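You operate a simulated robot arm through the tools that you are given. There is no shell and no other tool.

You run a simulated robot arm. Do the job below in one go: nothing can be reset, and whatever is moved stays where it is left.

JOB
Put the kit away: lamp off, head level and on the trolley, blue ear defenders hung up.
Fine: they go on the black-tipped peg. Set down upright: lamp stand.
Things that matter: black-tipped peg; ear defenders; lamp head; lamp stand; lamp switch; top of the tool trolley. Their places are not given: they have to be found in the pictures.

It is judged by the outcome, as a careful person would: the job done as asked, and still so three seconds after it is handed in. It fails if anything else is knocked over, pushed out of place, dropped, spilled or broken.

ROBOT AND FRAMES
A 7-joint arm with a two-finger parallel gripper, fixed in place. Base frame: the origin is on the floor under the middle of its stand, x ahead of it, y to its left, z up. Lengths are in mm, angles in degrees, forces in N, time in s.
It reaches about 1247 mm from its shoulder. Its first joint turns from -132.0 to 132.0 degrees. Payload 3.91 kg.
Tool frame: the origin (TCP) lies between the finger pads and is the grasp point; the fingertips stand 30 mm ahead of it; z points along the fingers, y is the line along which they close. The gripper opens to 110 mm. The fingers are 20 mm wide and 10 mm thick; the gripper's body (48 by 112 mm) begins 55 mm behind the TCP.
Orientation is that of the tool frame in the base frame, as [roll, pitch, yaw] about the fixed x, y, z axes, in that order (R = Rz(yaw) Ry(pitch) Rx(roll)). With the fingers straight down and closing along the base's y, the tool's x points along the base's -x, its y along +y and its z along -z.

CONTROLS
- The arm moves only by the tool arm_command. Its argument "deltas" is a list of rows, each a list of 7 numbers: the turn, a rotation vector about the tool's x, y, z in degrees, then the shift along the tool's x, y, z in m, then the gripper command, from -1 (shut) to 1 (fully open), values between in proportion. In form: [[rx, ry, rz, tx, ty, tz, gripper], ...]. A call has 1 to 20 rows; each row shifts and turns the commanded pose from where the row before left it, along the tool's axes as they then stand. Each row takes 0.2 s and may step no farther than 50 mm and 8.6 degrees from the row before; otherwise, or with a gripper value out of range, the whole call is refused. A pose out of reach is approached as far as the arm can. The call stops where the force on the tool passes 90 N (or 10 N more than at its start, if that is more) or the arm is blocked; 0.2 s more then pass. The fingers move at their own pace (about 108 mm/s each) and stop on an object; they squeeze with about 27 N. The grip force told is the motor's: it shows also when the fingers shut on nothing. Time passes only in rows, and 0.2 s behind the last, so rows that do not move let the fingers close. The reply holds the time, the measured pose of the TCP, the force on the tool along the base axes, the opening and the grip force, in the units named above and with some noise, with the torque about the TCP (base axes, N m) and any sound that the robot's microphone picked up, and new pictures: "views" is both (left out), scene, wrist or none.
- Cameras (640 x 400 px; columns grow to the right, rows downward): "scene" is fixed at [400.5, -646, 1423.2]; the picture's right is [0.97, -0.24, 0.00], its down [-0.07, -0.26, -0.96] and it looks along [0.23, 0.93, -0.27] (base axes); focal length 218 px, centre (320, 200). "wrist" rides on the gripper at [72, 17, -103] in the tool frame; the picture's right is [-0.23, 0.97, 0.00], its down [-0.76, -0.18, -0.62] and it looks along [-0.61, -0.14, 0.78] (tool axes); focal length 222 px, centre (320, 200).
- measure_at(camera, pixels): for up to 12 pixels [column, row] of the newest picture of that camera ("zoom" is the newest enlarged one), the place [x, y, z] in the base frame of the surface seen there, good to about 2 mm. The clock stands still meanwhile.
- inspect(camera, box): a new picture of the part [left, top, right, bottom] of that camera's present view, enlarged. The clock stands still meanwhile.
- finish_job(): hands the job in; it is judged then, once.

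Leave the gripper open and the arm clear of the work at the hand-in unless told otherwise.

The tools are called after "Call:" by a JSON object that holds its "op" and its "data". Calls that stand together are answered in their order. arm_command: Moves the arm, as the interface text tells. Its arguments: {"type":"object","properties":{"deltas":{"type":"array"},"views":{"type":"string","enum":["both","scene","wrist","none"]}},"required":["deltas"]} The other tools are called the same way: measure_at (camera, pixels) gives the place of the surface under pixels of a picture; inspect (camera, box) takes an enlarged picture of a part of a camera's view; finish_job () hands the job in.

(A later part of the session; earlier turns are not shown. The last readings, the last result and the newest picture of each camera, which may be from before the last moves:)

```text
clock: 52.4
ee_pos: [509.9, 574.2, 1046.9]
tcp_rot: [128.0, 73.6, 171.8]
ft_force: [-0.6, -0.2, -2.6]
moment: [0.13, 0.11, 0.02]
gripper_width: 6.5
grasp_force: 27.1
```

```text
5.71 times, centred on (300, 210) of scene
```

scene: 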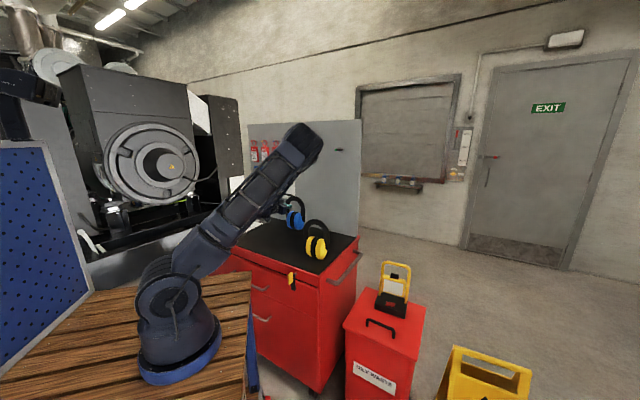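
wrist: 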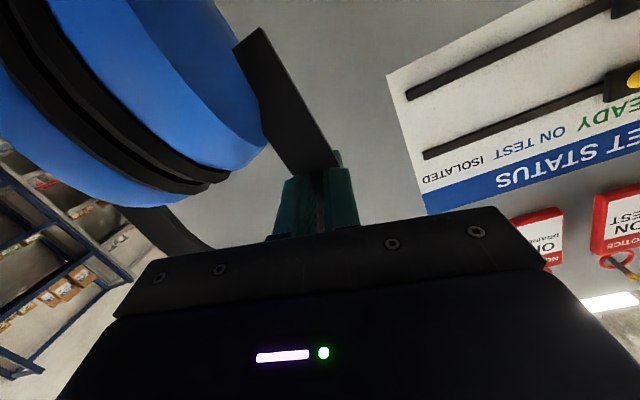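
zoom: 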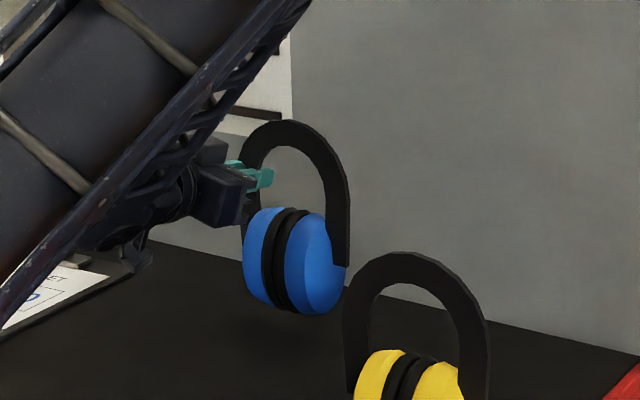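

The arch now hangs upright. I measure it in this zoom to know its exact place relative to the hand.

Call:
{"op": "measure_at", "data": {"camera": "zoom", "pixels": [[270, 126], [300, 126], [285, 122], [285, 145], [330, 165], [335, 200], [340, 235], [340, 255], [262, 145], [315, 140], [280, 230], [285, 300]]}}

Call:
{"op": "measure_at", "data": {"camera": "zoom", "pixels": [[250, 145], [325, 145], [345, 210], [347, 240], [325, 200], [320, 180], [300, 155], [270, 155], [320, 290], [255, 280], [300, 215], [262, 215]]}}

```text
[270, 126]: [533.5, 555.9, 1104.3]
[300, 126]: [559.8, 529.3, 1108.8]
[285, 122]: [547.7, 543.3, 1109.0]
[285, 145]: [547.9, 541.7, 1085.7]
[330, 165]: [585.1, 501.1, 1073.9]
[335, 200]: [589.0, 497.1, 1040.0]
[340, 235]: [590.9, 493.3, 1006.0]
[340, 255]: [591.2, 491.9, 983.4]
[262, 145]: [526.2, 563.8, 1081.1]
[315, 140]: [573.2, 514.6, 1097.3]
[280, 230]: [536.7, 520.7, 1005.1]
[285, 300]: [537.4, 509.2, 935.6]
```

```text
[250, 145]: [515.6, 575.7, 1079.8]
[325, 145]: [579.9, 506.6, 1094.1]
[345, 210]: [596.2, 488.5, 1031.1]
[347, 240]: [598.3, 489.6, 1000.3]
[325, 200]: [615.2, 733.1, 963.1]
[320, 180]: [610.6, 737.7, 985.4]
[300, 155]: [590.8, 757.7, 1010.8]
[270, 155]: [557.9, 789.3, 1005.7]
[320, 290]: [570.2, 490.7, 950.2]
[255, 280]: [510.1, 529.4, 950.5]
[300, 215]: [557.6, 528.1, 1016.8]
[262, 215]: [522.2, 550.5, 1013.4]
```

Arch: apex ≈63 mm above the hand's TCP, arch centre 55.5 mm to its right, upright. I raise it straight up to TCP z≈1420 at this distance from the panel.

Call:
{"op": "arm_command", "data": {"deltas": [[0, 0, 0, -0.0358, 0.00827, -0.00649, -1], [0, 0, 0, -0.0358, 0.00827, -0.00649, -1], [0, 0, 0, -0.0358, 0.00827, -0.00649, -1], [0, 0, 0, -0.0358, 0.00827, -0.00649, -1], [0, 0, 0, -0.0358, 0.00827, -0.00649, -1], [0, 0, 0, -0.0358, 0.00827, -0.00649, -1], [0, 0, 0, -0.0358, 0.00827, -0.00649, -1], [0, 0, 0, -0.0358, 0.00827, -0.00649, -1], [0, 0, 0, -0.0358, 0.00827, -0.00649, -1], [0, 0, 0, -0.0358, 0.00827, -0.00649, -1]]}}

Call:
{"op": "inspect", "data": {"camera": "scene", "box": [250, 90, 350, 180]}}

```text
clock: 54.6
ee_pos: [509.6, 573.8, 1420.7]
tcp_rot: [128.2, 73.6, 172.0]
ft_force: [1.4, -0.5, -2.3]
moment: [0.11, 0.08, 0.07]
gripper_width: 6.7
grasp_force: 26.9
```

scene: 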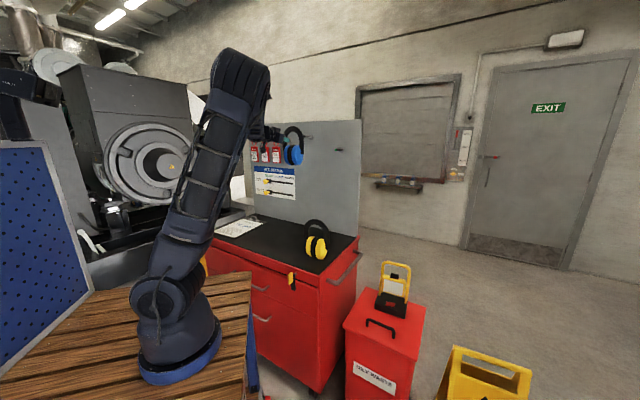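
wrist: 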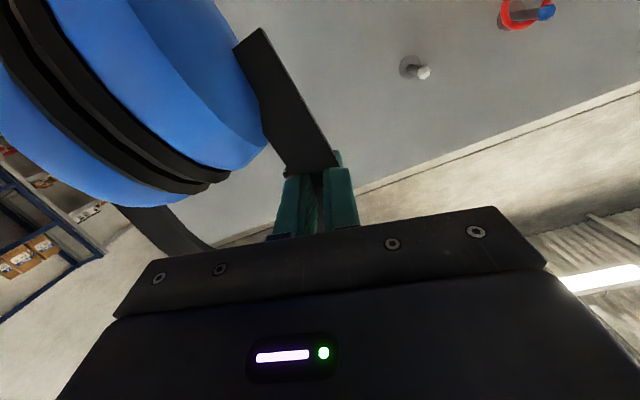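

```text
4.44 times, centred on (300, 135) of scene
```

zoom: 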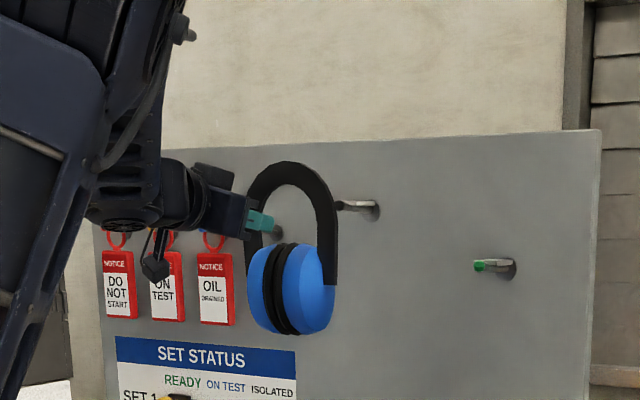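

Now I measure the arch here again, plus the white peg near the hand's left.

Call:
{"op": "measure_at", "data": {"camera": "zoom", "pixels": [[290, 164], [290, 186], [265, 172], [315, 172], [330, 200], [333, 240], [334, 270], [295, 250], [285, 320], [345, 205], [370, 205], [360, 203]]}}

Call:
{"op": "measure_at", "data": {"camera": "wrist", "pixels": [[424, 73], [405, 66], [415, 70], [550, 12], [300, 120], [262, 38], [320, 150], [290, 150], [270, 100], [245, 50], [240, 150], [170, 180]]}}

```text
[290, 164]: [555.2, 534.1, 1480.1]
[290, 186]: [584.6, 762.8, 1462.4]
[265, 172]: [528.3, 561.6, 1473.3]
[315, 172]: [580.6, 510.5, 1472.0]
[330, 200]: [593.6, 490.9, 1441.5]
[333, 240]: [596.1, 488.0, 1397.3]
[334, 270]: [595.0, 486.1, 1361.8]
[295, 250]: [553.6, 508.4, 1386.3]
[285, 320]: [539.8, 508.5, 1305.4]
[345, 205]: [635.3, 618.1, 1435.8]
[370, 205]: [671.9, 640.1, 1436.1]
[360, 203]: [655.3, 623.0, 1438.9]
```

```text
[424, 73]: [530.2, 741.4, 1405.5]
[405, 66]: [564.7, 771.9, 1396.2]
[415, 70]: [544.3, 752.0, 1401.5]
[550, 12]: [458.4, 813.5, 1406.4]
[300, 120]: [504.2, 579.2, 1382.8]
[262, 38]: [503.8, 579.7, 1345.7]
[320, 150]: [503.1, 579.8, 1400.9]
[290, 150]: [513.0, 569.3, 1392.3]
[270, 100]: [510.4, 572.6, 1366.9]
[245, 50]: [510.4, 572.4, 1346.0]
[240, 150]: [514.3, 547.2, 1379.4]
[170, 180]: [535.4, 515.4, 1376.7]
```

The arch is upright with centre at l≈10, peg at l≈9, and 20+ mm vertical clearance above and below the peg. I advance 75 mm toward the peg (stopping just before its tip) and check.

Call:
{"op": "arm_command", "data": {"deltas": [[0, 0, 0, -0.0042, 0.0013, 0.0246, -1], [0, 0, 0, -0.0042, 0.0013, 0.0246, -1], [0, 0, 0, -0.0042, 0.0013, 0.0246, -1]]}}

Call:
{"op": "inspect", "data": {"camera": "scene", "box": [270, 100, 340, 170]}}

```text
clock: 55.4
ee_pos: [561.7, 628.3, 1419.8]
tcp_rot: [128.2, 73.7, 171.9]
ft_force: [-0.4, 0.4, -2.5]
moment: [0.1, 0.06, 0.01]
gripper_width: 6.7
grasp_force: 27.6
```

scene: 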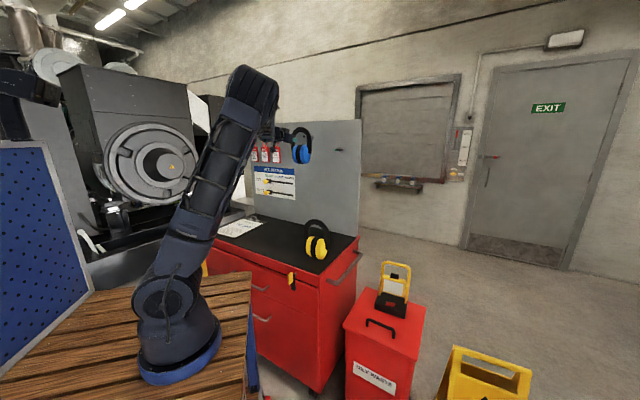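
wrist: 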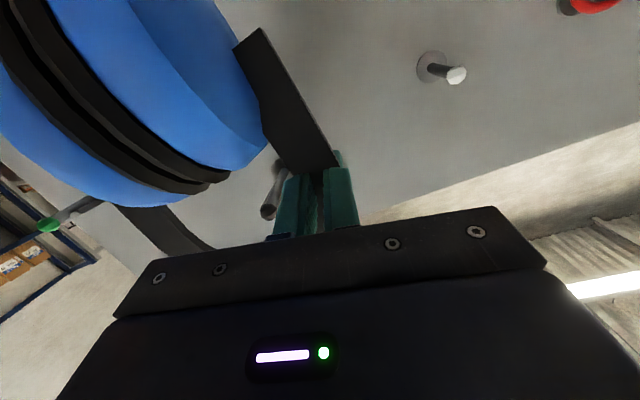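

```text
5.71 times, centred on (305, 135) of scene
```

zoom: 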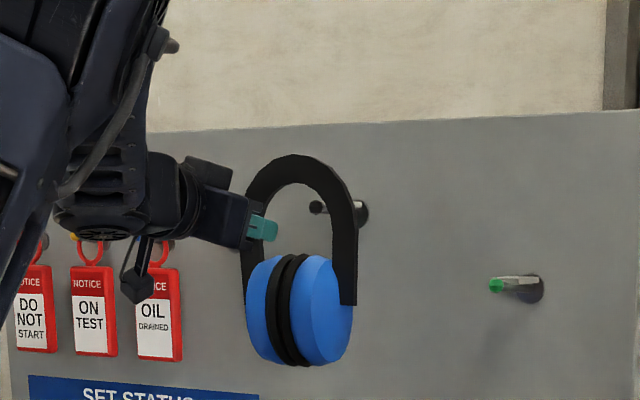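

The black cap shows through the arch opening, clear on all sides. I advance the remaining 60 mm.

Call:
{"op": "arm_command", "data": {"deltas": [[0, 0, 0, -0.0034, 0.0008, 0.0197, -1], [0, 0, 0, -0.0034, 0.0008, 0.0197, -1], [0, 0, 0, -0.0034, 0.0008, 0.0197, -1], [0, 0, 0, 0, 0, 0, -1]]}}

Call:
{"op": "inspect", "data": {"camera": "scene", "box": [270, 100, 340, 170]}}

```text
clock: 56.4
ee_pos: [605.0, 670.9, 1418.9]
tcp_rot: [128.2, 73.6, 171.8]
ft_force: [-1.0, -0.1, -2.7]
moment: [0.09, 0.08, -0.03]
gripper_width: 6.9
grasp_force: 27.6
```

scene: 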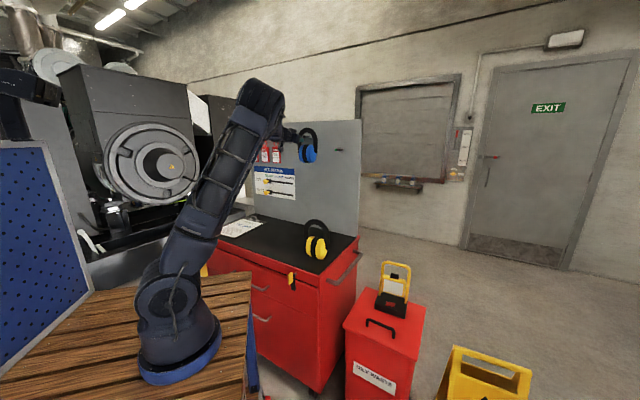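
wrist: 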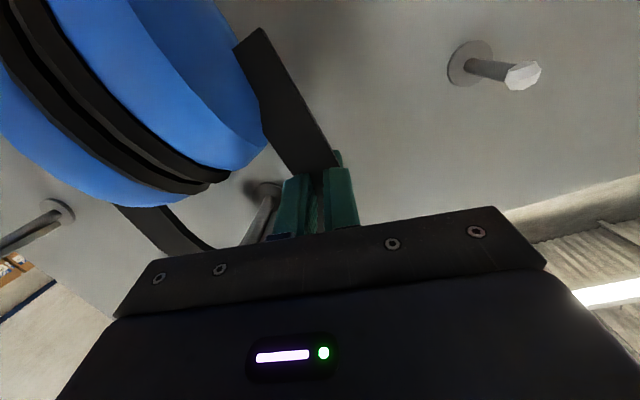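

```text
5.71 times, centred on (305, 135) of scene
```

zoom: 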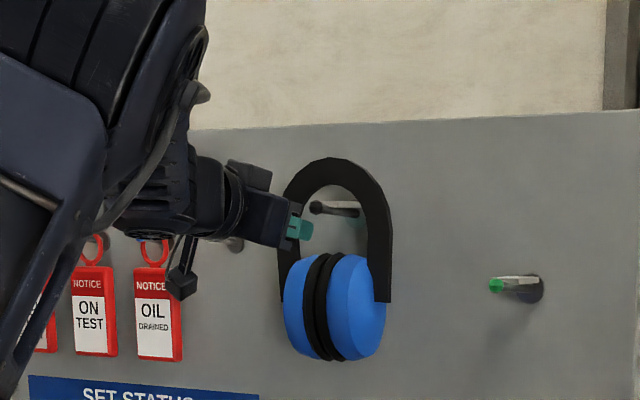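

The peg is through the arch. I lower 18 mm, then in small steps watching the load transfer to the peg.

Call:
{"op": "arm_command", "data": {"deltas": [[0, 0, 0, 0.00576, -0.00133, 0.00104, -1], [0, 0, 0, 0.00576, -0.00133, 0.00104, -1], [0, 0, 0, 0.00576, -0.00133, 0.00104, -1], [0, 0, 0, 0, 0, 0, -1]], "views": "none"}}

Call:
{"op": "arm_command", "data": {"deltas": [[0, 0, 0, 0.00192, -0.00044, 0.00035, -1], [0, 0, 0, 0.00192, -0.00044, 0.00035, -1], [0, 0, 0, 0, 0, 0, -1]]}}

Call:
{"op": "inspect", "data": {"camera": "scene", "box": [280, 110, 330, 160]}}

```text
clock: 57.4
ee_pos: [603.1, 671.2, 1401.7]
tcp_rot: [128.1, 73.6, 171.9]
ft_force: [0.0, -0.1, -2.4]
moment: [0.07, 0.11, -0.01]
gripper_width: 6.9
grasp_force: 26.8
```

```text
clock: 58.2
ee_pos: [602.1, 669.8, 1397.3]
tcp_rot: [128.1, 73.7, 171.9]
ft_force: [-0.7, 1.2, -2.9]
moment: [0.13, 0.08, 0.01]
gripper_width: 6.5
grasp_force: 27.3
```

scene: 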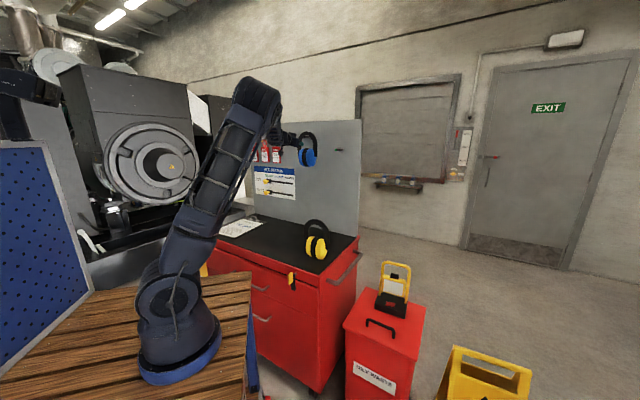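
wrist: 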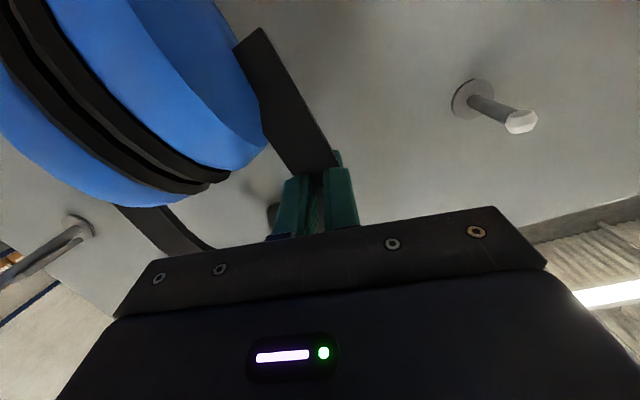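

```text
8.00 times, centred on (305, 135) of scene
```

zoom: 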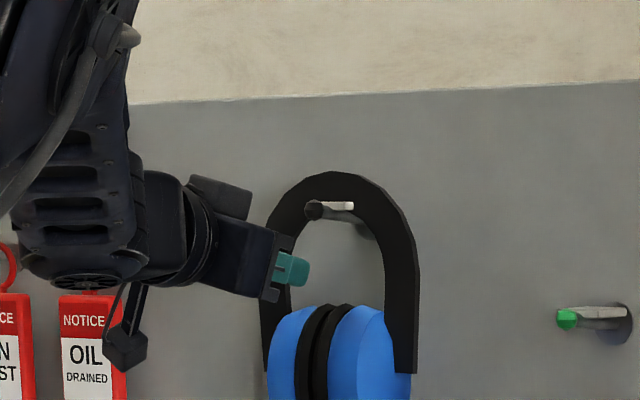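

Visually the arch's inner edge is almost at the plate; the hand still bears the weight. I continue 1 mm at a time.

Call:
{"op": "arm_command", "data": {"deltas": [[0, 0, 0, 0.00096, -0.00022, 0.00017, -1], [0, 0, 0, 0.00096, -0.00022, 0.00017, -1], [0, 0, 0, 0, 0, 0, -1]], "views": "none"}}

Call:
{"op": "arm_command", "data": {"deltas": [[0, 0, 0, 0.00096, -0.00022, 0.00017, -1], [0, 0, 0, 0.00096, -0.00022, 0.00017, -1], [0, 0, 0, 0, 0, 0, -1]], "views": "none"}}

```text
clock: 59.0
ee_pos: [602.4, 668.9, 1395.0]
tcp_rot: [128.0, 73.7, 171.8]
ft_force: [0.9, -1.6, -0.1]
moment: [0.05, 0.01, -0.04]
gripper_width: 6.4
grasp_force: 27.3
```

```text
clock: 59.8
ee_pos: [603.2, 669.5, 1393.8]
tcp_rot: [127.7, 73.8, 171.5]
ft_force: [8.0, -6.0, 16.5]
moment: [0.0, -0.37, -0.18]
gripper_width: 6.4
grasp_force: 27.2
```

The load moved to the peg (contact at TCP z≈1395, as computed). I ease up 1 mm and open the fingers gradually to ~26 mm.

Call:
{"op": "arm_command", "data": {"deltas": [[0, 0, 0, -0.00115, 0.00026, -0.0002, -1], [0, 0, 0, 0, 0, 0, -1], [0, 0, 0, 0, 0, 0, -0.8], [0, 0, 0, 0, 0, 0, -0.7], [0, 0, 0, 0, 0, 0, -0.6], [0, 0, 0, 0, 0, 0, -0.52], [0, 0, 0, 0, 0, 0, -0.52]]}}

Call:
{"op": "inspect", "data": {"camera": "scene", "box": [270, 105, 340, 175]}}

Call:
{"op": "inspect", "data": {"camera": "wrist", "box": [60, 0, 460, 250]}}

```text
clock: 61.4
ee_pos: [603.0, 670.2, 1395.0]
tcp_rot: [128.1, 73.6, 171.9]
ft_force: [0.4, -0.3, -0.7]
moment: [-0.03, 0.03, 0.01]
gripper_width: 26.4
grasp_force: 0.0
```

scene: 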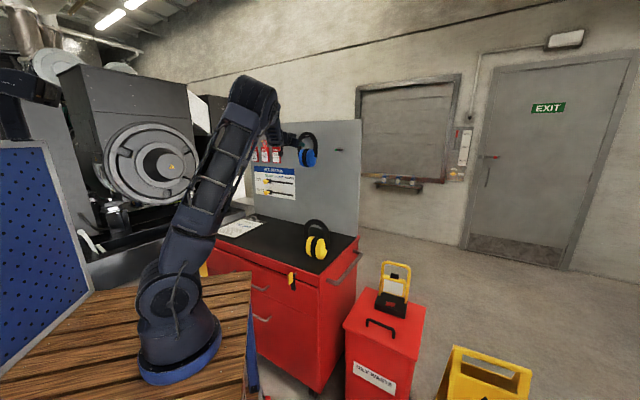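
wrist: 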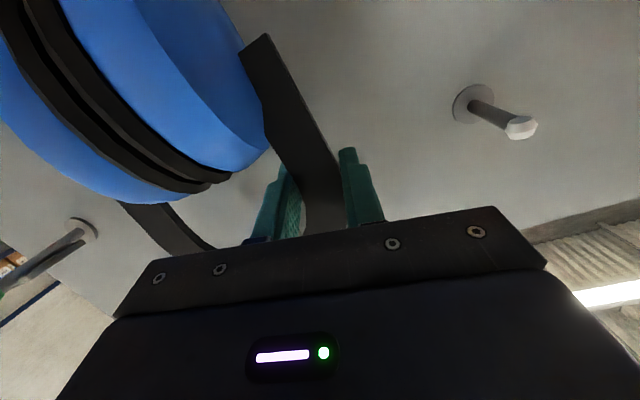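

```text
5.71 times, centred on (305, 140) of scene
```

zoom: 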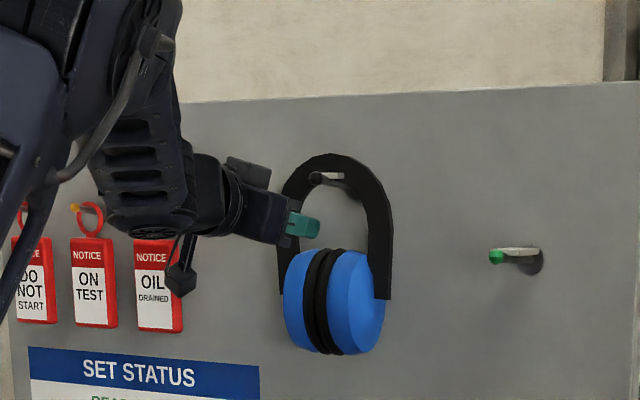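

```text
1.60 times, centred on (260, 125) of wrist
```

zoom: 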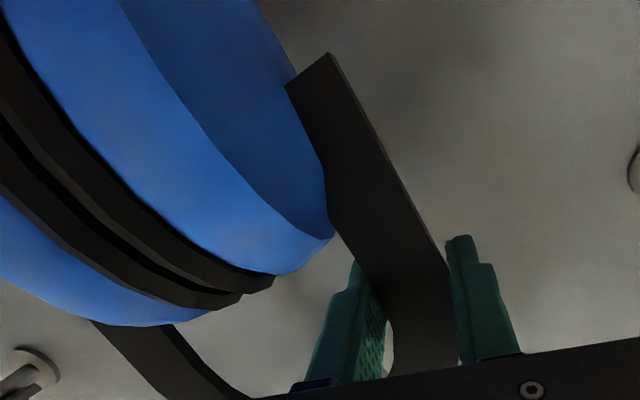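

The defenders hang on the black-tipped peg by themselves (no load on the hand). I withdraw straight back from the panel, slowly at first.

Call:
{"op": "arm_command", "data": {"deltas": [[0, 0, 0, 0.0017, -0.0004, -0.0098, -0.52], [0, 0, 0, 0.0026, -0.0006, -0.0148, -0.52], [0, 0, 0, 0.0034, -0.0008, -0.0197, -0.52], [0, 0, 0, 0.0034, -0.0008, -0.0197, -0.52], [0, 0, 0, 0.0068, -0.0016, -0.0394, -0.52], [0, 0, 0, 0.0068, -0.0016, -0.0394, -0.52], [0, 0, 0, 0.0068, -0.0016, -0.0394, -0.52]]}}

Call:
{"op": "inspect", "data": {"camera": "scene", "box": [270, 105, 340, 175]}}

```text
clock: 63.0
ee_pos: [476.2, 540.7, 1393.5]
tcp_rot: [128.2, 73.5, 171.8]
ft_force: [1.7, 0.2, -1.2]
moment: [0.07, -0.02, 0.08]
gripper_width: 26.5
grasp_force: 0.0
```

scene: 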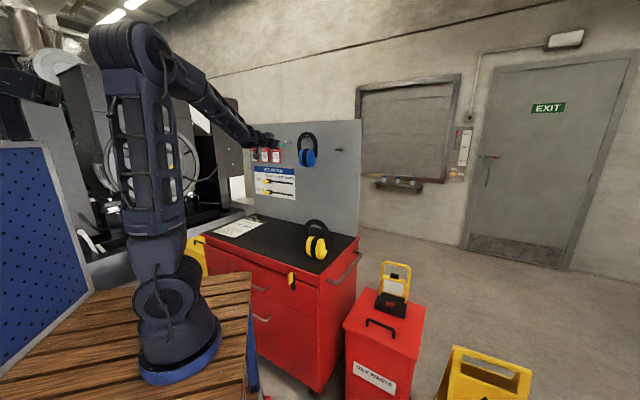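
wrist: 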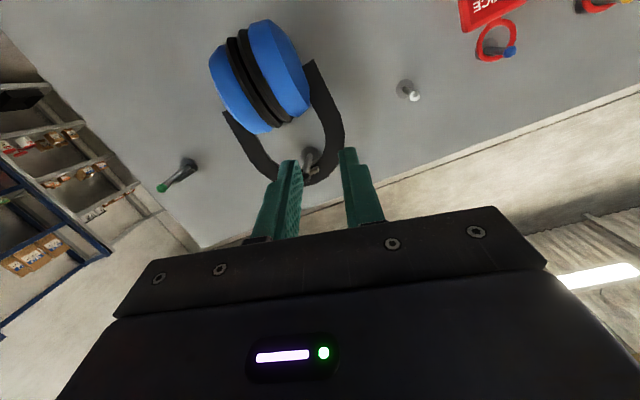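

```text
5.71 times, centred on (305, 140) of scene
```

zoom: 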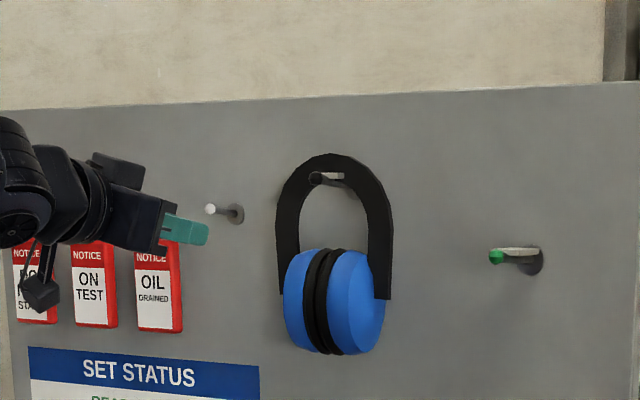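

The blue defenders hang freely on the black-tipped peg. I check how far from the panel the band sits and that it's upright.

Call:
{"op": "measure_at", "data": {"camera": "zoom", "pixels": [[330, 160], [300, 170], [360, 170], [385, 240], [285, 240], [380, 290], [320, 178], [345, 176], [325, 270], [325, 345], [370, 190], [290, 200]]}}

```text
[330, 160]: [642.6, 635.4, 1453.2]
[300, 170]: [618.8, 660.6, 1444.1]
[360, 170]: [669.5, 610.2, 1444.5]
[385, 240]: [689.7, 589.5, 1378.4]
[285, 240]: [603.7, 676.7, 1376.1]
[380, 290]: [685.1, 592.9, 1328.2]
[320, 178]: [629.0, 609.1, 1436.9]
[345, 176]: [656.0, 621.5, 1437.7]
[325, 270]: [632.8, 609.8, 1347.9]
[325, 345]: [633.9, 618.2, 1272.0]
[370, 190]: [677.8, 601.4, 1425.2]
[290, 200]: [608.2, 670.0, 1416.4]
```

The band sits ≈49 mm from the panel, on the saddle plate, level. Next the lamp: I undo the roll and bring the tool upright again here, away from the panel.

Call:
{"op": "arm_command", "data": {"deltas": [[0, 0, -4.5, 0, 0, 0, -0.4], [0, 0, -4.5, 0, 0, 0, -0.4], [0, 0, -4, 0, 0, 0, -0.4], [0, 8, 0, 0, 0, 0, -0.4], [0, 8, 0, 0, 0, 0, -0.4], [0, 8, 0, 0, 0, 0, -0.4], [0, 8, 0, 0, 0, 0, -0.4], [0, 8, 0, 0, 0, 0, -0.4], [0, 8, 0, 0, 0, 0, -0.4], [0, 8, 0, 0, 0, 0, -0.4], [0, 8, 0, 0, 0, 0, -0.4], [0, 8, 0, 0, 0, 0, -0.4], [0, 8, 0, 0, 0, 0, -0.4]]}}

```text
clock: 65.8
ee_pos: [471.8, 538.9, 1394.8]
tcp_rot: [-180.0, 0.1, -135.0]
ft_force: [-0.5, 0.1, 0.8]
moment: [0.0, -0.04, 0.02]
gripper_width: 32.9
grasp_force: 0.0
```

scene: 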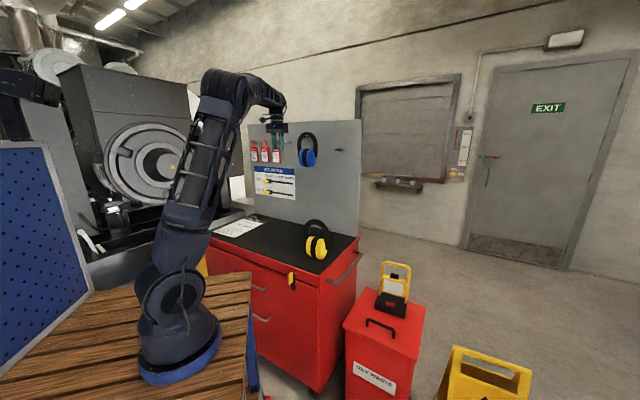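
wrist: 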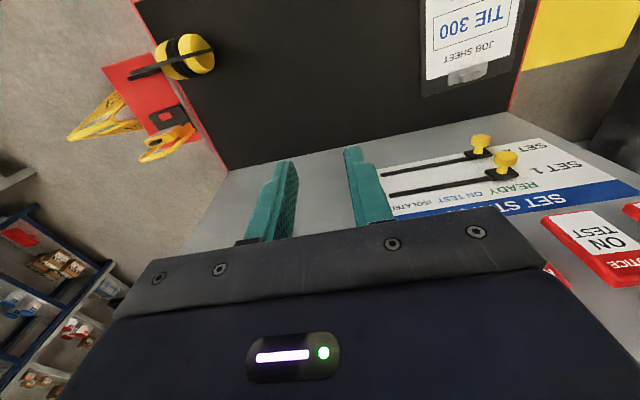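

I measure the clipboard's near edge and the yellow pair in this view to choose the lamp's spot on the mat.

Call:
{"op": "measure_at", "data": {"camera": "wrist", "pixels": [[422, 93], [426, 12], [478, 82], [300, 80], [340, 20], [260, 120], [210, 65], [165, 45], [140, 70], [137, 10], [230, 165], [400, 115]]}}

Call:
{"op": "inspect", "data": {"camera": "scene", "box": [365, 250, 425, 325]}}

```text
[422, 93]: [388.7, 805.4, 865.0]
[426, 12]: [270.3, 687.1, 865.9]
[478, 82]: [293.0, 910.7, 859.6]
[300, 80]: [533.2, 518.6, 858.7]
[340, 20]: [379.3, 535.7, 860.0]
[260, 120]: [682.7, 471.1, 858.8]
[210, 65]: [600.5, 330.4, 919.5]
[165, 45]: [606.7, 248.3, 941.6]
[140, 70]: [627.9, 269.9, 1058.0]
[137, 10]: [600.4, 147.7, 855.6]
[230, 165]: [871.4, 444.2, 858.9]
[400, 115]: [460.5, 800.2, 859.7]
```

```text
5.33 times, centred on (395, 288) of scene
```

zoom: 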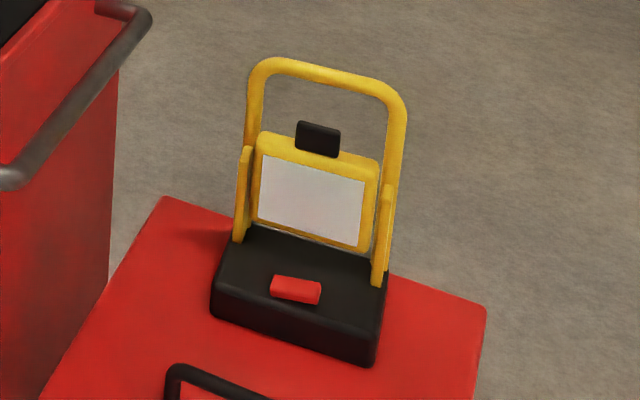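

The lamp shows head level and off. I measure hoop bar, tab top, base edges here for the pick.

Call:
{"op": "measure_at", "data": {"camera": "zoom", "pixels": [[275, 62], [325, 72], [380, 88], [325, 80], [253, 90], [400, 110], [318, 125], [318, 135], [250, 130], [392, 160], [325, 66], [300, 122]]}}

Call:
{"op": "measure_at", "data": {"camera": "zoom", "pixels": [[215, 285], [372, 340], [240, 245], [385, 290], [268, 160], [358, 185], [262, 205], [355, 235], [290, 145], [350, 155], [225, 270], [378, 310]]}}

```text
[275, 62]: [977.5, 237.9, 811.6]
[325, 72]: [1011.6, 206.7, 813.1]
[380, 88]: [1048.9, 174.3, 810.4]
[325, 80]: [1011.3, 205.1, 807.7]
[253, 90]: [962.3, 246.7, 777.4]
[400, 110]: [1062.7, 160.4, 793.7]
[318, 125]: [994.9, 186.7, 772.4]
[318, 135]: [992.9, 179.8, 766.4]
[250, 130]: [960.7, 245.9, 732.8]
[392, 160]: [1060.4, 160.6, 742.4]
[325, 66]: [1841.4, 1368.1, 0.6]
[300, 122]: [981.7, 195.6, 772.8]
```

```text
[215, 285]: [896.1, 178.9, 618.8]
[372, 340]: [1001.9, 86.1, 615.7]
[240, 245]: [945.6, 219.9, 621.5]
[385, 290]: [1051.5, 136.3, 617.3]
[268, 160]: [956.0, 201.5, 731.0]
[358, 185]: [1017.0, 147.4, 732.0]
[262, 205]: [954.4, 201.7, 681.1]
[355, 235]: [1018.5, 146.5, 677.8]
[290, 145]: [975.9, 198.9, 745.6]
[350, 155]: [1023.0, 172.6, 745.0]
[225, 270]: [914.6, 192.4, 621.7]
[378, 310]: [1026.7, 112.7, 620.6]
```

Lamp hoop: top bar centre ≈ (1016,208), top z≈812, running along (0.753,−0.658); tab top z≈772. I rotate the hand so it closes across the bar, then travel to above the lamp.

Call:
{"op": "arm_command", "data": {"deltas": [[0, 0, 7.82, 0, 0, 0, -0.4], [0, 0, 7.82, 0, 0, 0, -0.4], [0, 0, 7.82, 0, 0, 0, -0.4], [0, 0, 7.82, 0, 0, 0, -0.4], [0, 0, 7.82, 0, 0, 0, -0.4], [0, 0, 7.82, 0, 0, 0, -0.4], [0, 0, 7.82, 0, 0, 0, -0.4], [0, 0, 7.82, 0, 0, 0, -0.4], [0, 0, 7.82, 0, 0, 0, -0.4], [0, 0, 7.82, 0, 0, 0, -0.4], [0, 0, 7.82, 0, 0, 0, -0.4]], "views": "none"}}

Call:
{"op": "arm_command", "data": {"deltas": [[0, 0, 0, -0.0369, 0.00634, 0.0232, -0.4], [0, 0, 0, -0.0369, 0.00634, 0.0232, -0.4], [0, 0, 0, -0.0369, 0.00634, 0.0232, -0.4], [0, 0, 0, -0.0369, 0.00634, 0.0232, -0.4], [0, 0, 0, -0.0369, 0.00634, 0.0232, -0.4], [0, 0, 0, -0.0369, 0.00634, 0.0232, -0.4], [0, 0, 0, -0.0369, 0.00634, 0.0232, -0.4], [0, 0, 0, -0.0369, 0.00634, 0.0232, -0.4], [0, 0, 0, -0.0369, 0.00634, 0.0232, -0.4], [0, 0, 0, -0.0369, 0.00634, 0.0232, -0.4], [0, 0, 0, -0.0369, 0.00634, 0.0232, -0.4], [0, 0, 0, -0.0369, 0.00634, 0.0232, -0.4], [0, 0, 0, -0.0369, 0.00634, 0.0232, -0.4], [0, 0, 0, -0.0369, 0.00634, 0.0232, -0.4], [0, 0, 0, -0.0369, 0.00634, 0.0232, -0.4], [0, 0, 0, -0.0369, 0.00634, 0.0232, -0.4], [0, 0, 0, -0.0369, 0.00634, 0.0232, -0.4]]}}

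```text
clock: 68.2
ee_pos: [472.5, 540.3, 1394.7]
tcp_rot: [180.0, 0.0, 138.7]
ft_force: [-0.1, -0.4, 0.1]
moment: [0.0, -0.02, -0.01]
gripper_width: 32.8
grasp_force: 0.1
```

```text
clock: 71.8
ee_pos: [1017.5, 209.2, 1001.6]
tcp_rot: [-179.9, 0.1, 139.0]
ft_force: [-0.4, -0.5, 0.9]
moment: [-0.04, -0.05, -0.06]
gripper_width: 33.1
grasp_force: 0.1
```

scene: 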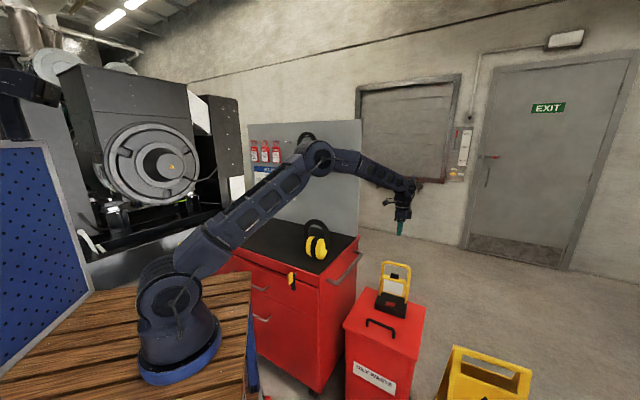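
wrist: 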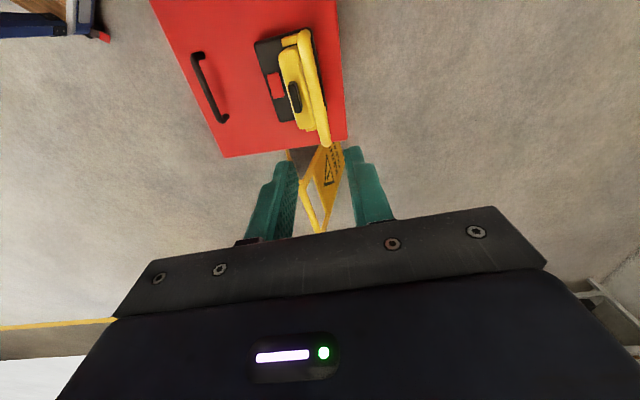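

The lamp is right below. I zoom in on it to measure the hoop bar from above.

Call:
{"op": "inspect", "data": {"camera": "wrist", "box": [240, 15, 350, 155]}}

```text
2.86 times, centred on (295, 85) of wrist
```

zoom: 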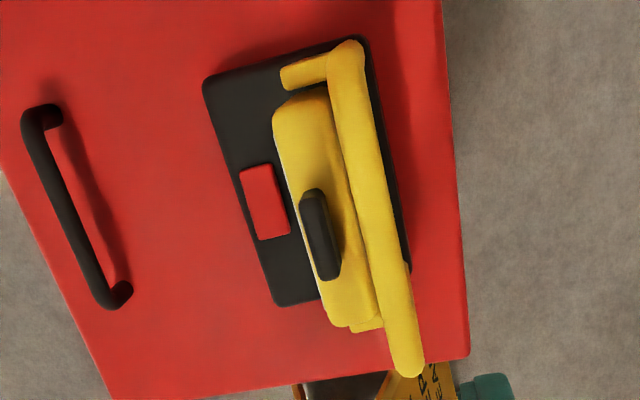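

Call:
{"op": "measure_at", "data": {"camera": "zoom", "pixels": [[345, 60], [355, 120], [370, 180], [388, 250], [405, 340], [412, 365], [360, 180], [380, 180], [376, 250], [398, 250], [318, 230], [318, 200]]}}

Call:
{"op": "measure_at", "data": {"camera": "zoom", "pixels": [[210, 85], [285, 300], [365, 45], [408, 262], [404, 235], [250, 120], [300, 290], [310, 85], [345, 310], [280, 120], [330, 305], [300, 200]]}}

```text
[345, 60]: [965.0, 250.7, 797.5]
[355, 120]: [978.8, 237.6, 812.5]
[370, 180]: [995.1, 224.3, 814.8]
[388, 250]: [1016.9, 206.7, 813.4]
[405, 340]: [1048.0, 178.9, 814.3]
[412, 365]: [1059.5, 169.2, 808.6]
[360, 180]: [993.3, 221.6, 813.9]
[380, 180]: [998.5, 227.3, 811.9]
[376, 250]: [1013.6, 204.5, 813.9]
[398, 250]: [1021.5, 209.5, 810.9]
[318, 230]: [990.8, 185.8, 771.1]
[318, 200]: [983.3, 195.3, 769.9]
```

```text
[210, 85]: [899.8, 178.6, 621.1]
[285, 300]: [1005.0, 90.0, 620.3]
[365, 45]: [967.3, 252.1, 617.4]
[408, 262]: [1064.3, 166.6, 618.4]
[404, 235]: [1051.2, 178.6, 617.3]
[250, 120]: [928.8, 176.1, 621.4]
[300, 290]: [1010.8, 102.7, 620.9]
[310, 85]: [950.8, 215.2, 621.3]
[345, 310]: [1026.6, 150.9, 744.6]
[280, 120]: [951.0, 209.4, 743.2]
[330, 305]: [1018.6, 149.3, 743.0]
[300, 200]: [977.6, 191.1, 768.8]
```

Bar centre b≈824.5 (TCP now 827.3), top z≈814.5, ~14 mm thick; tab top 771. I narrow the fingers to ~28 mm, centre on the bar and go down to TCP z≈810 (tips stay above the tab).

Call:
{"op": "arm_command", "data": {"deltas": [[0, 0, 0, 0.0012, -0.0029, 0.035, -0.47], [0, 0, 0, 0, 0, 0.04, -0.47], [0, 0, 0, 0, 0, 0.04, -0.47], [0, 0, 0, 0, 0, 0.03, -0.47], [0, 0, 0, 0, 0, 0.015, -0.47], [0, 0, 0, 0, 0, 0, -0.47]]}}

Call:
{"op": "inspect", "data": {"camera": "scene", "box": [365, 235, 425, 325]}}

Call:
{"op": "inspect", "data": {"camera": "wrist", "box": [180, 0, 440, 250]}}

```text
clock: 73.2
ee_pos: [1014.4, 206.4, 840.3]
tcp_rot: [180.0, 0.0, 138.9]
ft_force: [-0.1, -0.1, 0.3]
moment: [-0.02, 0.03, -0.01]
gripper_width: 29.2
grasp_force: 0.1
```

scene: 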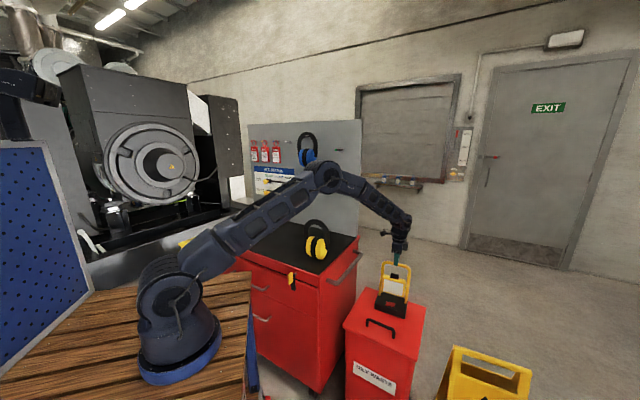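
wrist: 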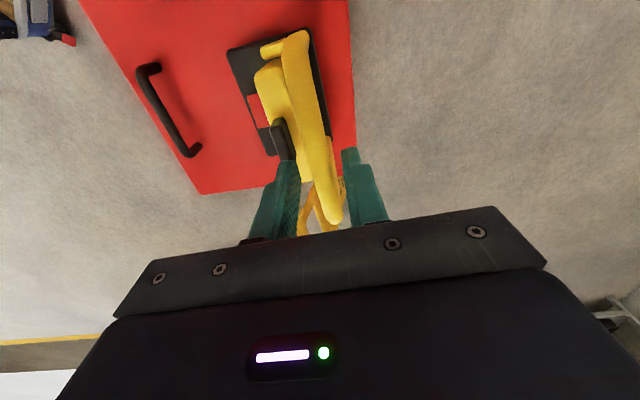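

```text
4.44 times, centred on (395, 280) of scene
```

zoom: 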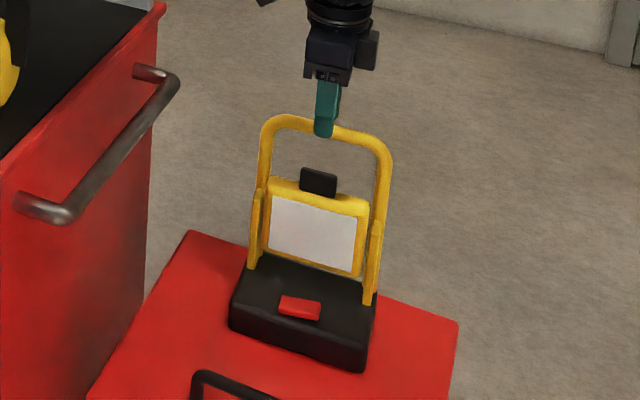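

```text
1.60 times, centred on (310, 125) of wrist
```

zoom: 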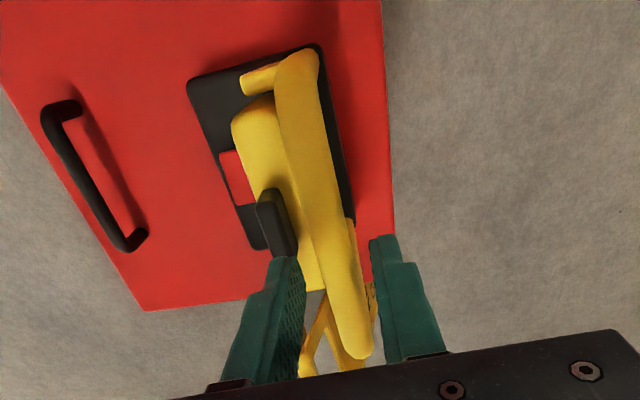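

The bar is between the fingers. I lower the last 30 mm in small steps and close.

Call:
{"op": "arm_command", "data": {"deltas": [[0, 0, 0, 0, 0.001, 0.012, -0.47], [0, 0, 0, 0, 0, 0.01, -0.47], [0, 0, 0, 0, 0, 0.008, -0.47], [0, 0, 0, 0, 0, 0, -0.47], [0, 0, 0, 0, 0, 0, -1], [0, 0, 0, 0, 0, 0, -1], [0, 0, 0, 0, 0, 0, -1]]}}

Call:
{"op": "inspect", "data": {"camera": "scene", "box": [365, 235, 425, 325]}}

```text
clock: 74.8
ee_pos: [1013.3, 208.8, 810.2]
tcp_rot: [180.0, 0.0, 138.8]
ft_force: [-1.4, -1.5, -0.2]
moment: [-0.13, -0.12, -0.11]
gripper_width: 15.7
grasp_force: 27.3
```

scene: 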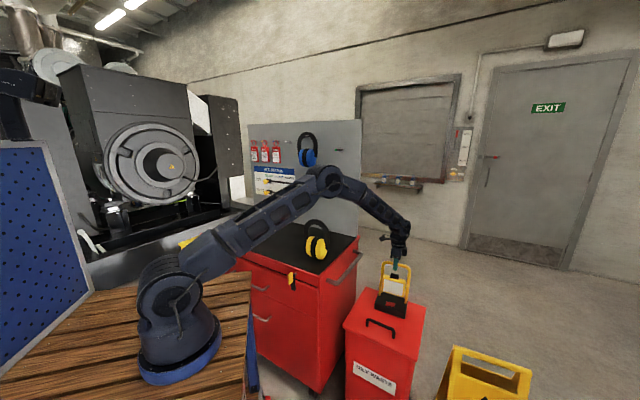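
wrist: 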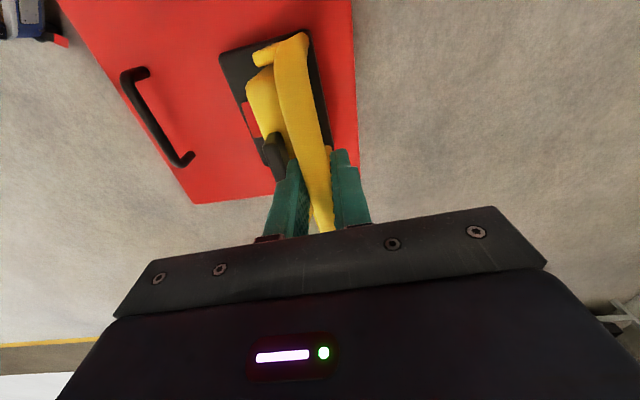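

```text
4.44 times, centred on (395, 280) of scene
```

zoom: 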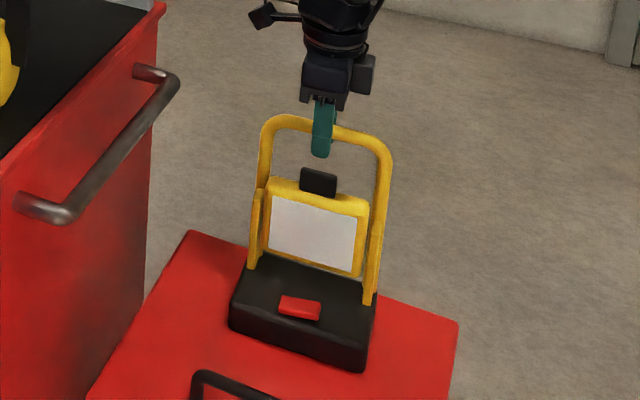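

Gripped on the hoop (15.7 mm). I lift gently 12 mm and read the weight and how it hangs.

Call:
{"op": "arm_command", "data": {"deltas": [[0, 0, 0, 0, 0, -0.002, -1], [0, 0, 0, 0, 0, -0.003, -1], [0, 0, 0, 0, 0, -0.003, -1], [0, 0, 0, 0, 0, -0.004, -1], [0, 0, 0, 0, 0, 0, -1]]}}

Call:
{"op": "inspect", "data": {"camera": "scene", "box": [365, 235, 425, 325]}}

```text
clock: 76.0
ee_pos: [1015.1, 207.8, 822.2]
tcp_rot: [179.9, 0.0, 138.8]
ft_force: [-0.4, -0.2, -10.3]
moment: [0.05, 0.19, 0.05]
gripper_width: 16.2
grasp_force: 26.7
```

scene: 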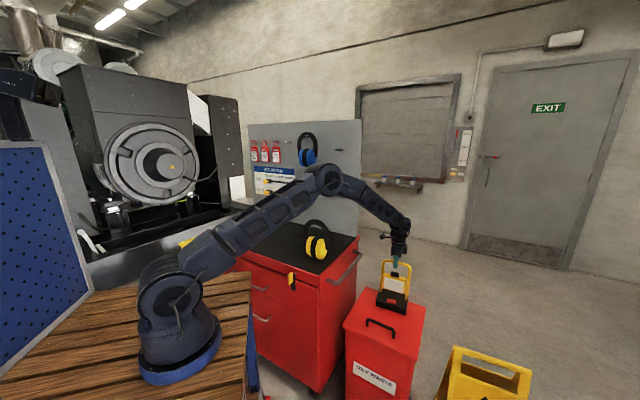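
wrist: 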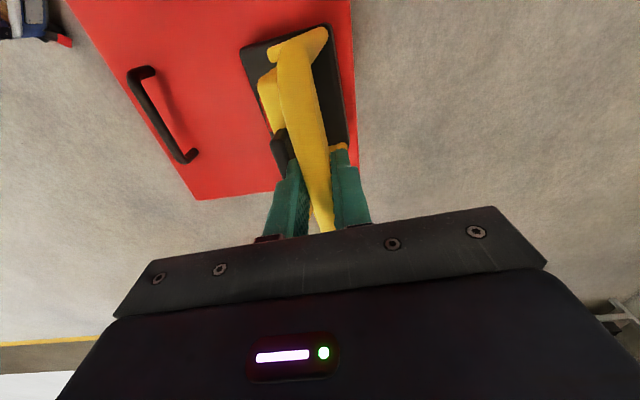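

```text
4.44 times, centred on (395, 280) of scene
```

zoom: 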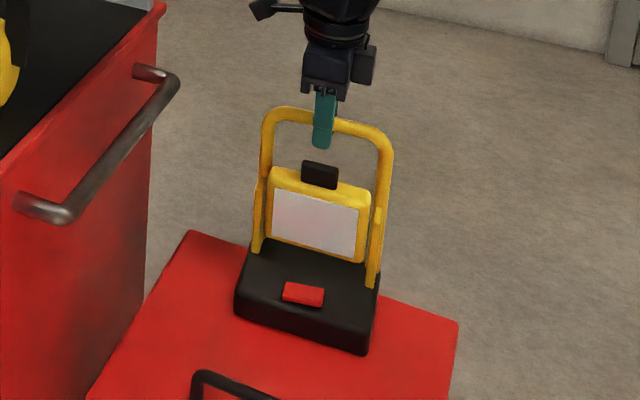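

About 1 kg, and the lamp tips forward a little as expected. I lift another 40 mm and measure its hanging tilt.

Call:
{"op": "arm_command", "data": {"deltas": [[0, 0, 0, 0, 0, -0.01, -1], [0, 0, 0, 0, 0, -0.015, -1], [0, 0, 0, 0, 0, -0.015, -1], [0, 0, 0, 0, 0, 0, -1], [0, 0, 0, 0, 0, 0, -1]]}}

Call:
{"op": "inspect", "data": {"camera": "scene", "box": [365, 225, 425, 315]}}

```text
clock: 77.2
ee_pos: [1013.6, 208.4, 863.2]
tcp_rot: [179.9, -0.1, 138.9]
ft_force: [-0.1, -0.3, -12.3]
moment: [-0.04, 0.03, 0.01]
gripper_width: 15.6
grasp_force: 26.9
```

scene: 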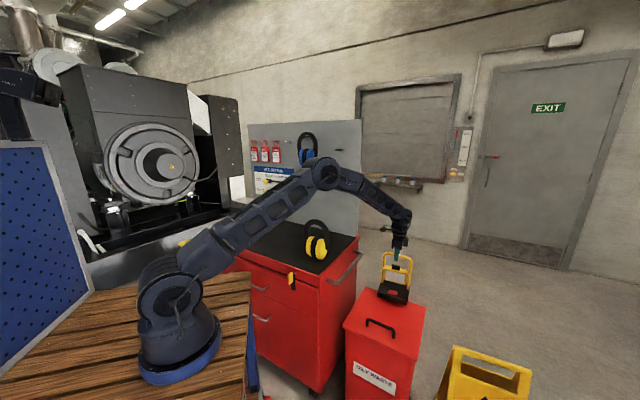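
wrist: 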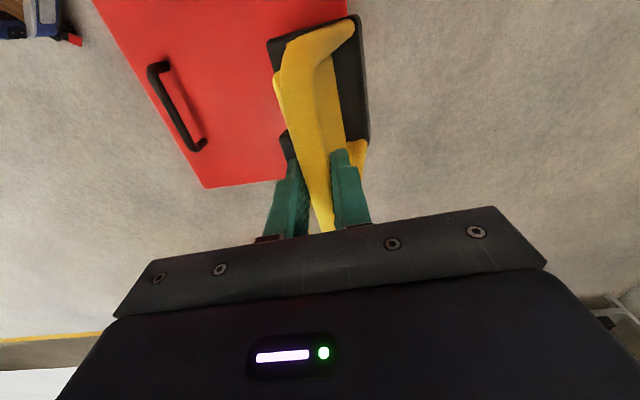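

```text
4.44 times, centred on (395, 270) of scene
```

zoom: 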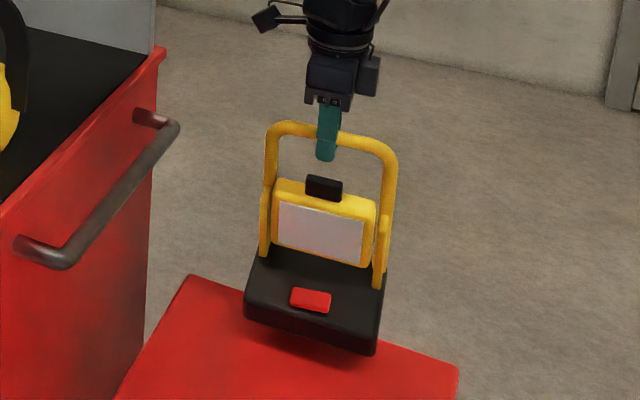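

Call:
{"op": "measure_at", "data": {"camera": "zoom", "pixels": [[255, 298], [372, 332], [275, 260], [370, 285], [285, 205], [358, 222], [285, 240], [352, 258], [300, 128], [355, 142], [270, 150], [390, 170]]}}

Call:
{"op": "measure_at", "data": {"camera": "zoom", "pixels": [[252, 315], [370, 350], [310, 328], [300, 275], [330, 282], [320, 215], [318, 245], [325, 180], [322, 193], [310, 300], [330, 320], [265, 275]]}}

```text
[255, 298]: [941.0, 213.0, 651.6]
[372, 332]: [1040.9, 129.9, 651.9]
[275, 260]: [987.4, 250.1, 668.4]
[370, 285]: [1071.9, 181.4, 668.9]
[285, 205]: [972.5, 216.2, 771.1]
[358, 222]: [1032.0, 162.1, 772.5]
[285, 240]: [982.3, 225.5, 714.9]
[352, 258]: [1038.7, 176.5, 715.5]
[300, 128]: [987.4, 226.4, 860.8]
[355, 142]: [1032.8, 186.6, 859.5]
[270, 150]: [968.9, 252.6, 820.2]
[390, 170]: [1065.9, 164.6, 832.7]
```

```text
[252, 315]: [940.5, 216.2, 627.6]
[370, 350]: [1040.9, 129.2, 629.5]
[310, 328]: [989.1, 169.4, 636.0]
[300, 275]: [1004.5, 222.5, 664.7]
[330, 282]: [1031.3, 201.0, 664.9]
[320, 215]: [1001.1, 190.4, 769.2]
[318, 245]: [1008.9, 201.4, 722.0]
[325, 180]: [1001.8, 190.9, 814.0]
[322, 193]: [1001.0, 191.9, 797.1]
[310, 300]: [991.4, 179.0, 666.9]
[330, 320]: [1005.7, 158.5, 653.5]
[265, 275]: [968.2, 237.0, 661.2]
```

The lamp (~1.25 kg) hangs with ~15° forward tilt, its lowest point ≈251 mm below the TCP. The reach limit means I must bring it inward while raising: first to (900,120,1000), then (820,80,1180), smoothly.

Call:
{"op": "arm_command", "data": {"deltas": [[0, 0, 0, 0.0018, -0.0088, -0.0085, -1], [0, 0, 0, 0.0035, -0.01766, -0.0171, -1], [0, 0, 0, 0.0035, -0.01766, -0.0171, -1], [0, 0, 0, 0.0035, -0.01766, -0.0171, -1], [0, 0, 0, 0.0035, -0.01766, -0.0171, -1], [0, 0, 0, 0.0035, -0.01766, -0.0171, -1], [0, 0, 0, 0.0035, -0.01766, -0.0171, -1], [0, 0, 0, 0.0035, -0.01766, -0.0171, -1], [0, 0, 0, 0.0018, -0.0088, -0.0085, -1], [0, 0, 0, 0.00425, -0.01034, -0.0225, -1], [0, 0, 0, 0.00425, -0.01034, -0.0225, -1], [0, 0, 0, 0.00425, -0.01034, -0.0225, -1], [0, 0, 0, 0.00425, -0.01034, -0.0225, -1], [0, 0, 0, 0.00425, -0.01034, -0.0225, -1], [0, 0, 0, 0.00425, -0.01034, -0.0225, -1], [0, 0, 0, 0.00425, -0.01034, -0.0225, -1], [0, 0, 0, 0.00425, -0.01034, -0.0225, -1]]}}

```text
clock: 80.8
ee_pos: [820.7, 79.8, 1178.0]
tcp_rot: [-179.9, -0.1, 138.8]
ft_force: [0.8, -0.3, -14.1]
moment: [0.02, 0.01, 0.0]
gripper_width: 16.0
grasp_force: 26.9
```

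scene: 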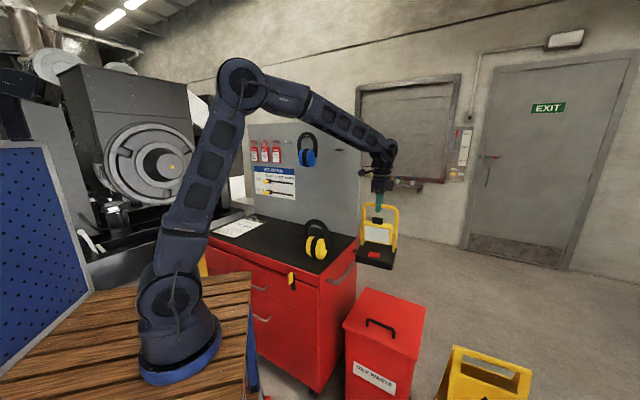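
wrist: 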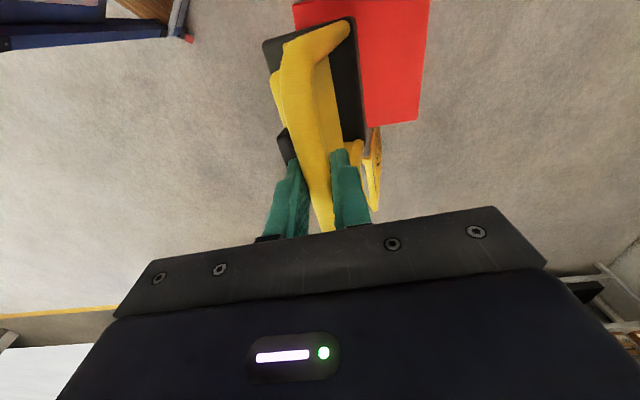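

Carried steadily. Next up to (850,190,1340) and across behind the yellow pair to (695,380,1340), lamp bottom at ≈1089, above everything on the trolley.

Call:
{"op": "arm_command", "data": {"deltas": [[0, 0, 0, 0.0063, 0.0128, -0.02025, -1], [0, 0, 0, 0.0063, 0.0128, -0.02025, -1], [0, 0, 0, 0.0063, 0.0128, -0.02025, -1], [0, 0, 0, 0.0063, 0.0128, -0.02025, -1], [0, 0, 0, 0.0063, 0.0128, -0.02025, -1], [0, 0, 0, 0.0063, 0.0128, -0.02025, -1], [0, 0, 0, 0.0063, 0.0128, -0.02025, -1], [0, 0, 0, 0.0063, 0.0128, -0.02025, -1], [0, 0, 0, 0.0242, 0.0041, 0, -1], [0, 0, 0, 0.0242, 0.0041, 0, -1], [0, 0, 0, 0.0242, 0.0041, 0, -1], [0, 0, 0, 0.0242, 0.0041, 0, -1], [0, 0, 0, 0.0242, 0.0041, 0, -1], [0, 0, 0, 0.0242, 0.0041, 0, -1], [0, 0, 0, 0.0242, 0.0041, 0, -1], [0, 0, 0, 0.0242, 0.0041, 0, -1], [0, 0, 0, 0.0242, 0.0041, 0, -1], [0, 0, 0, 0.0242, 0.0041, 0, -1]]}}

```text
clock: 84.6
ee_pos: [693.8, 381.6, 1340.9]
tcp_rot: [-179.9, 0.0, 138.9]
ft_force: [0.2, -0.9, -13.2]
moment: [-0.07, -0.02, -0.01]
gripper_width: 15.9
grasp_force: 27.3
```

scene: 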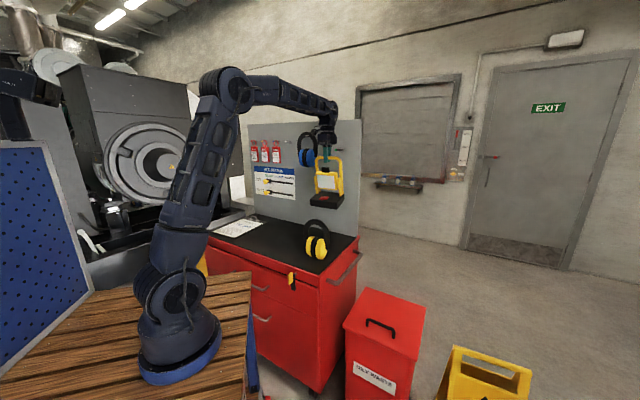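
wrist: 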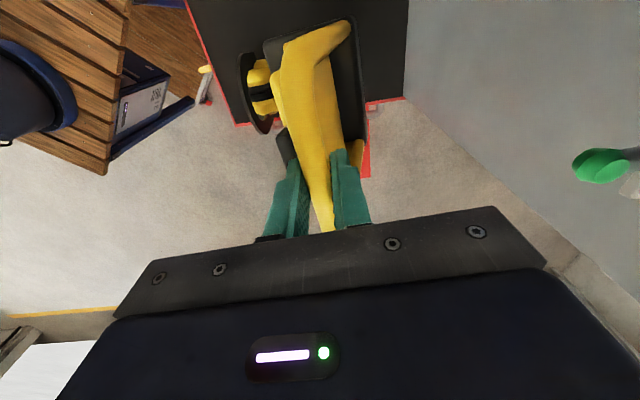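

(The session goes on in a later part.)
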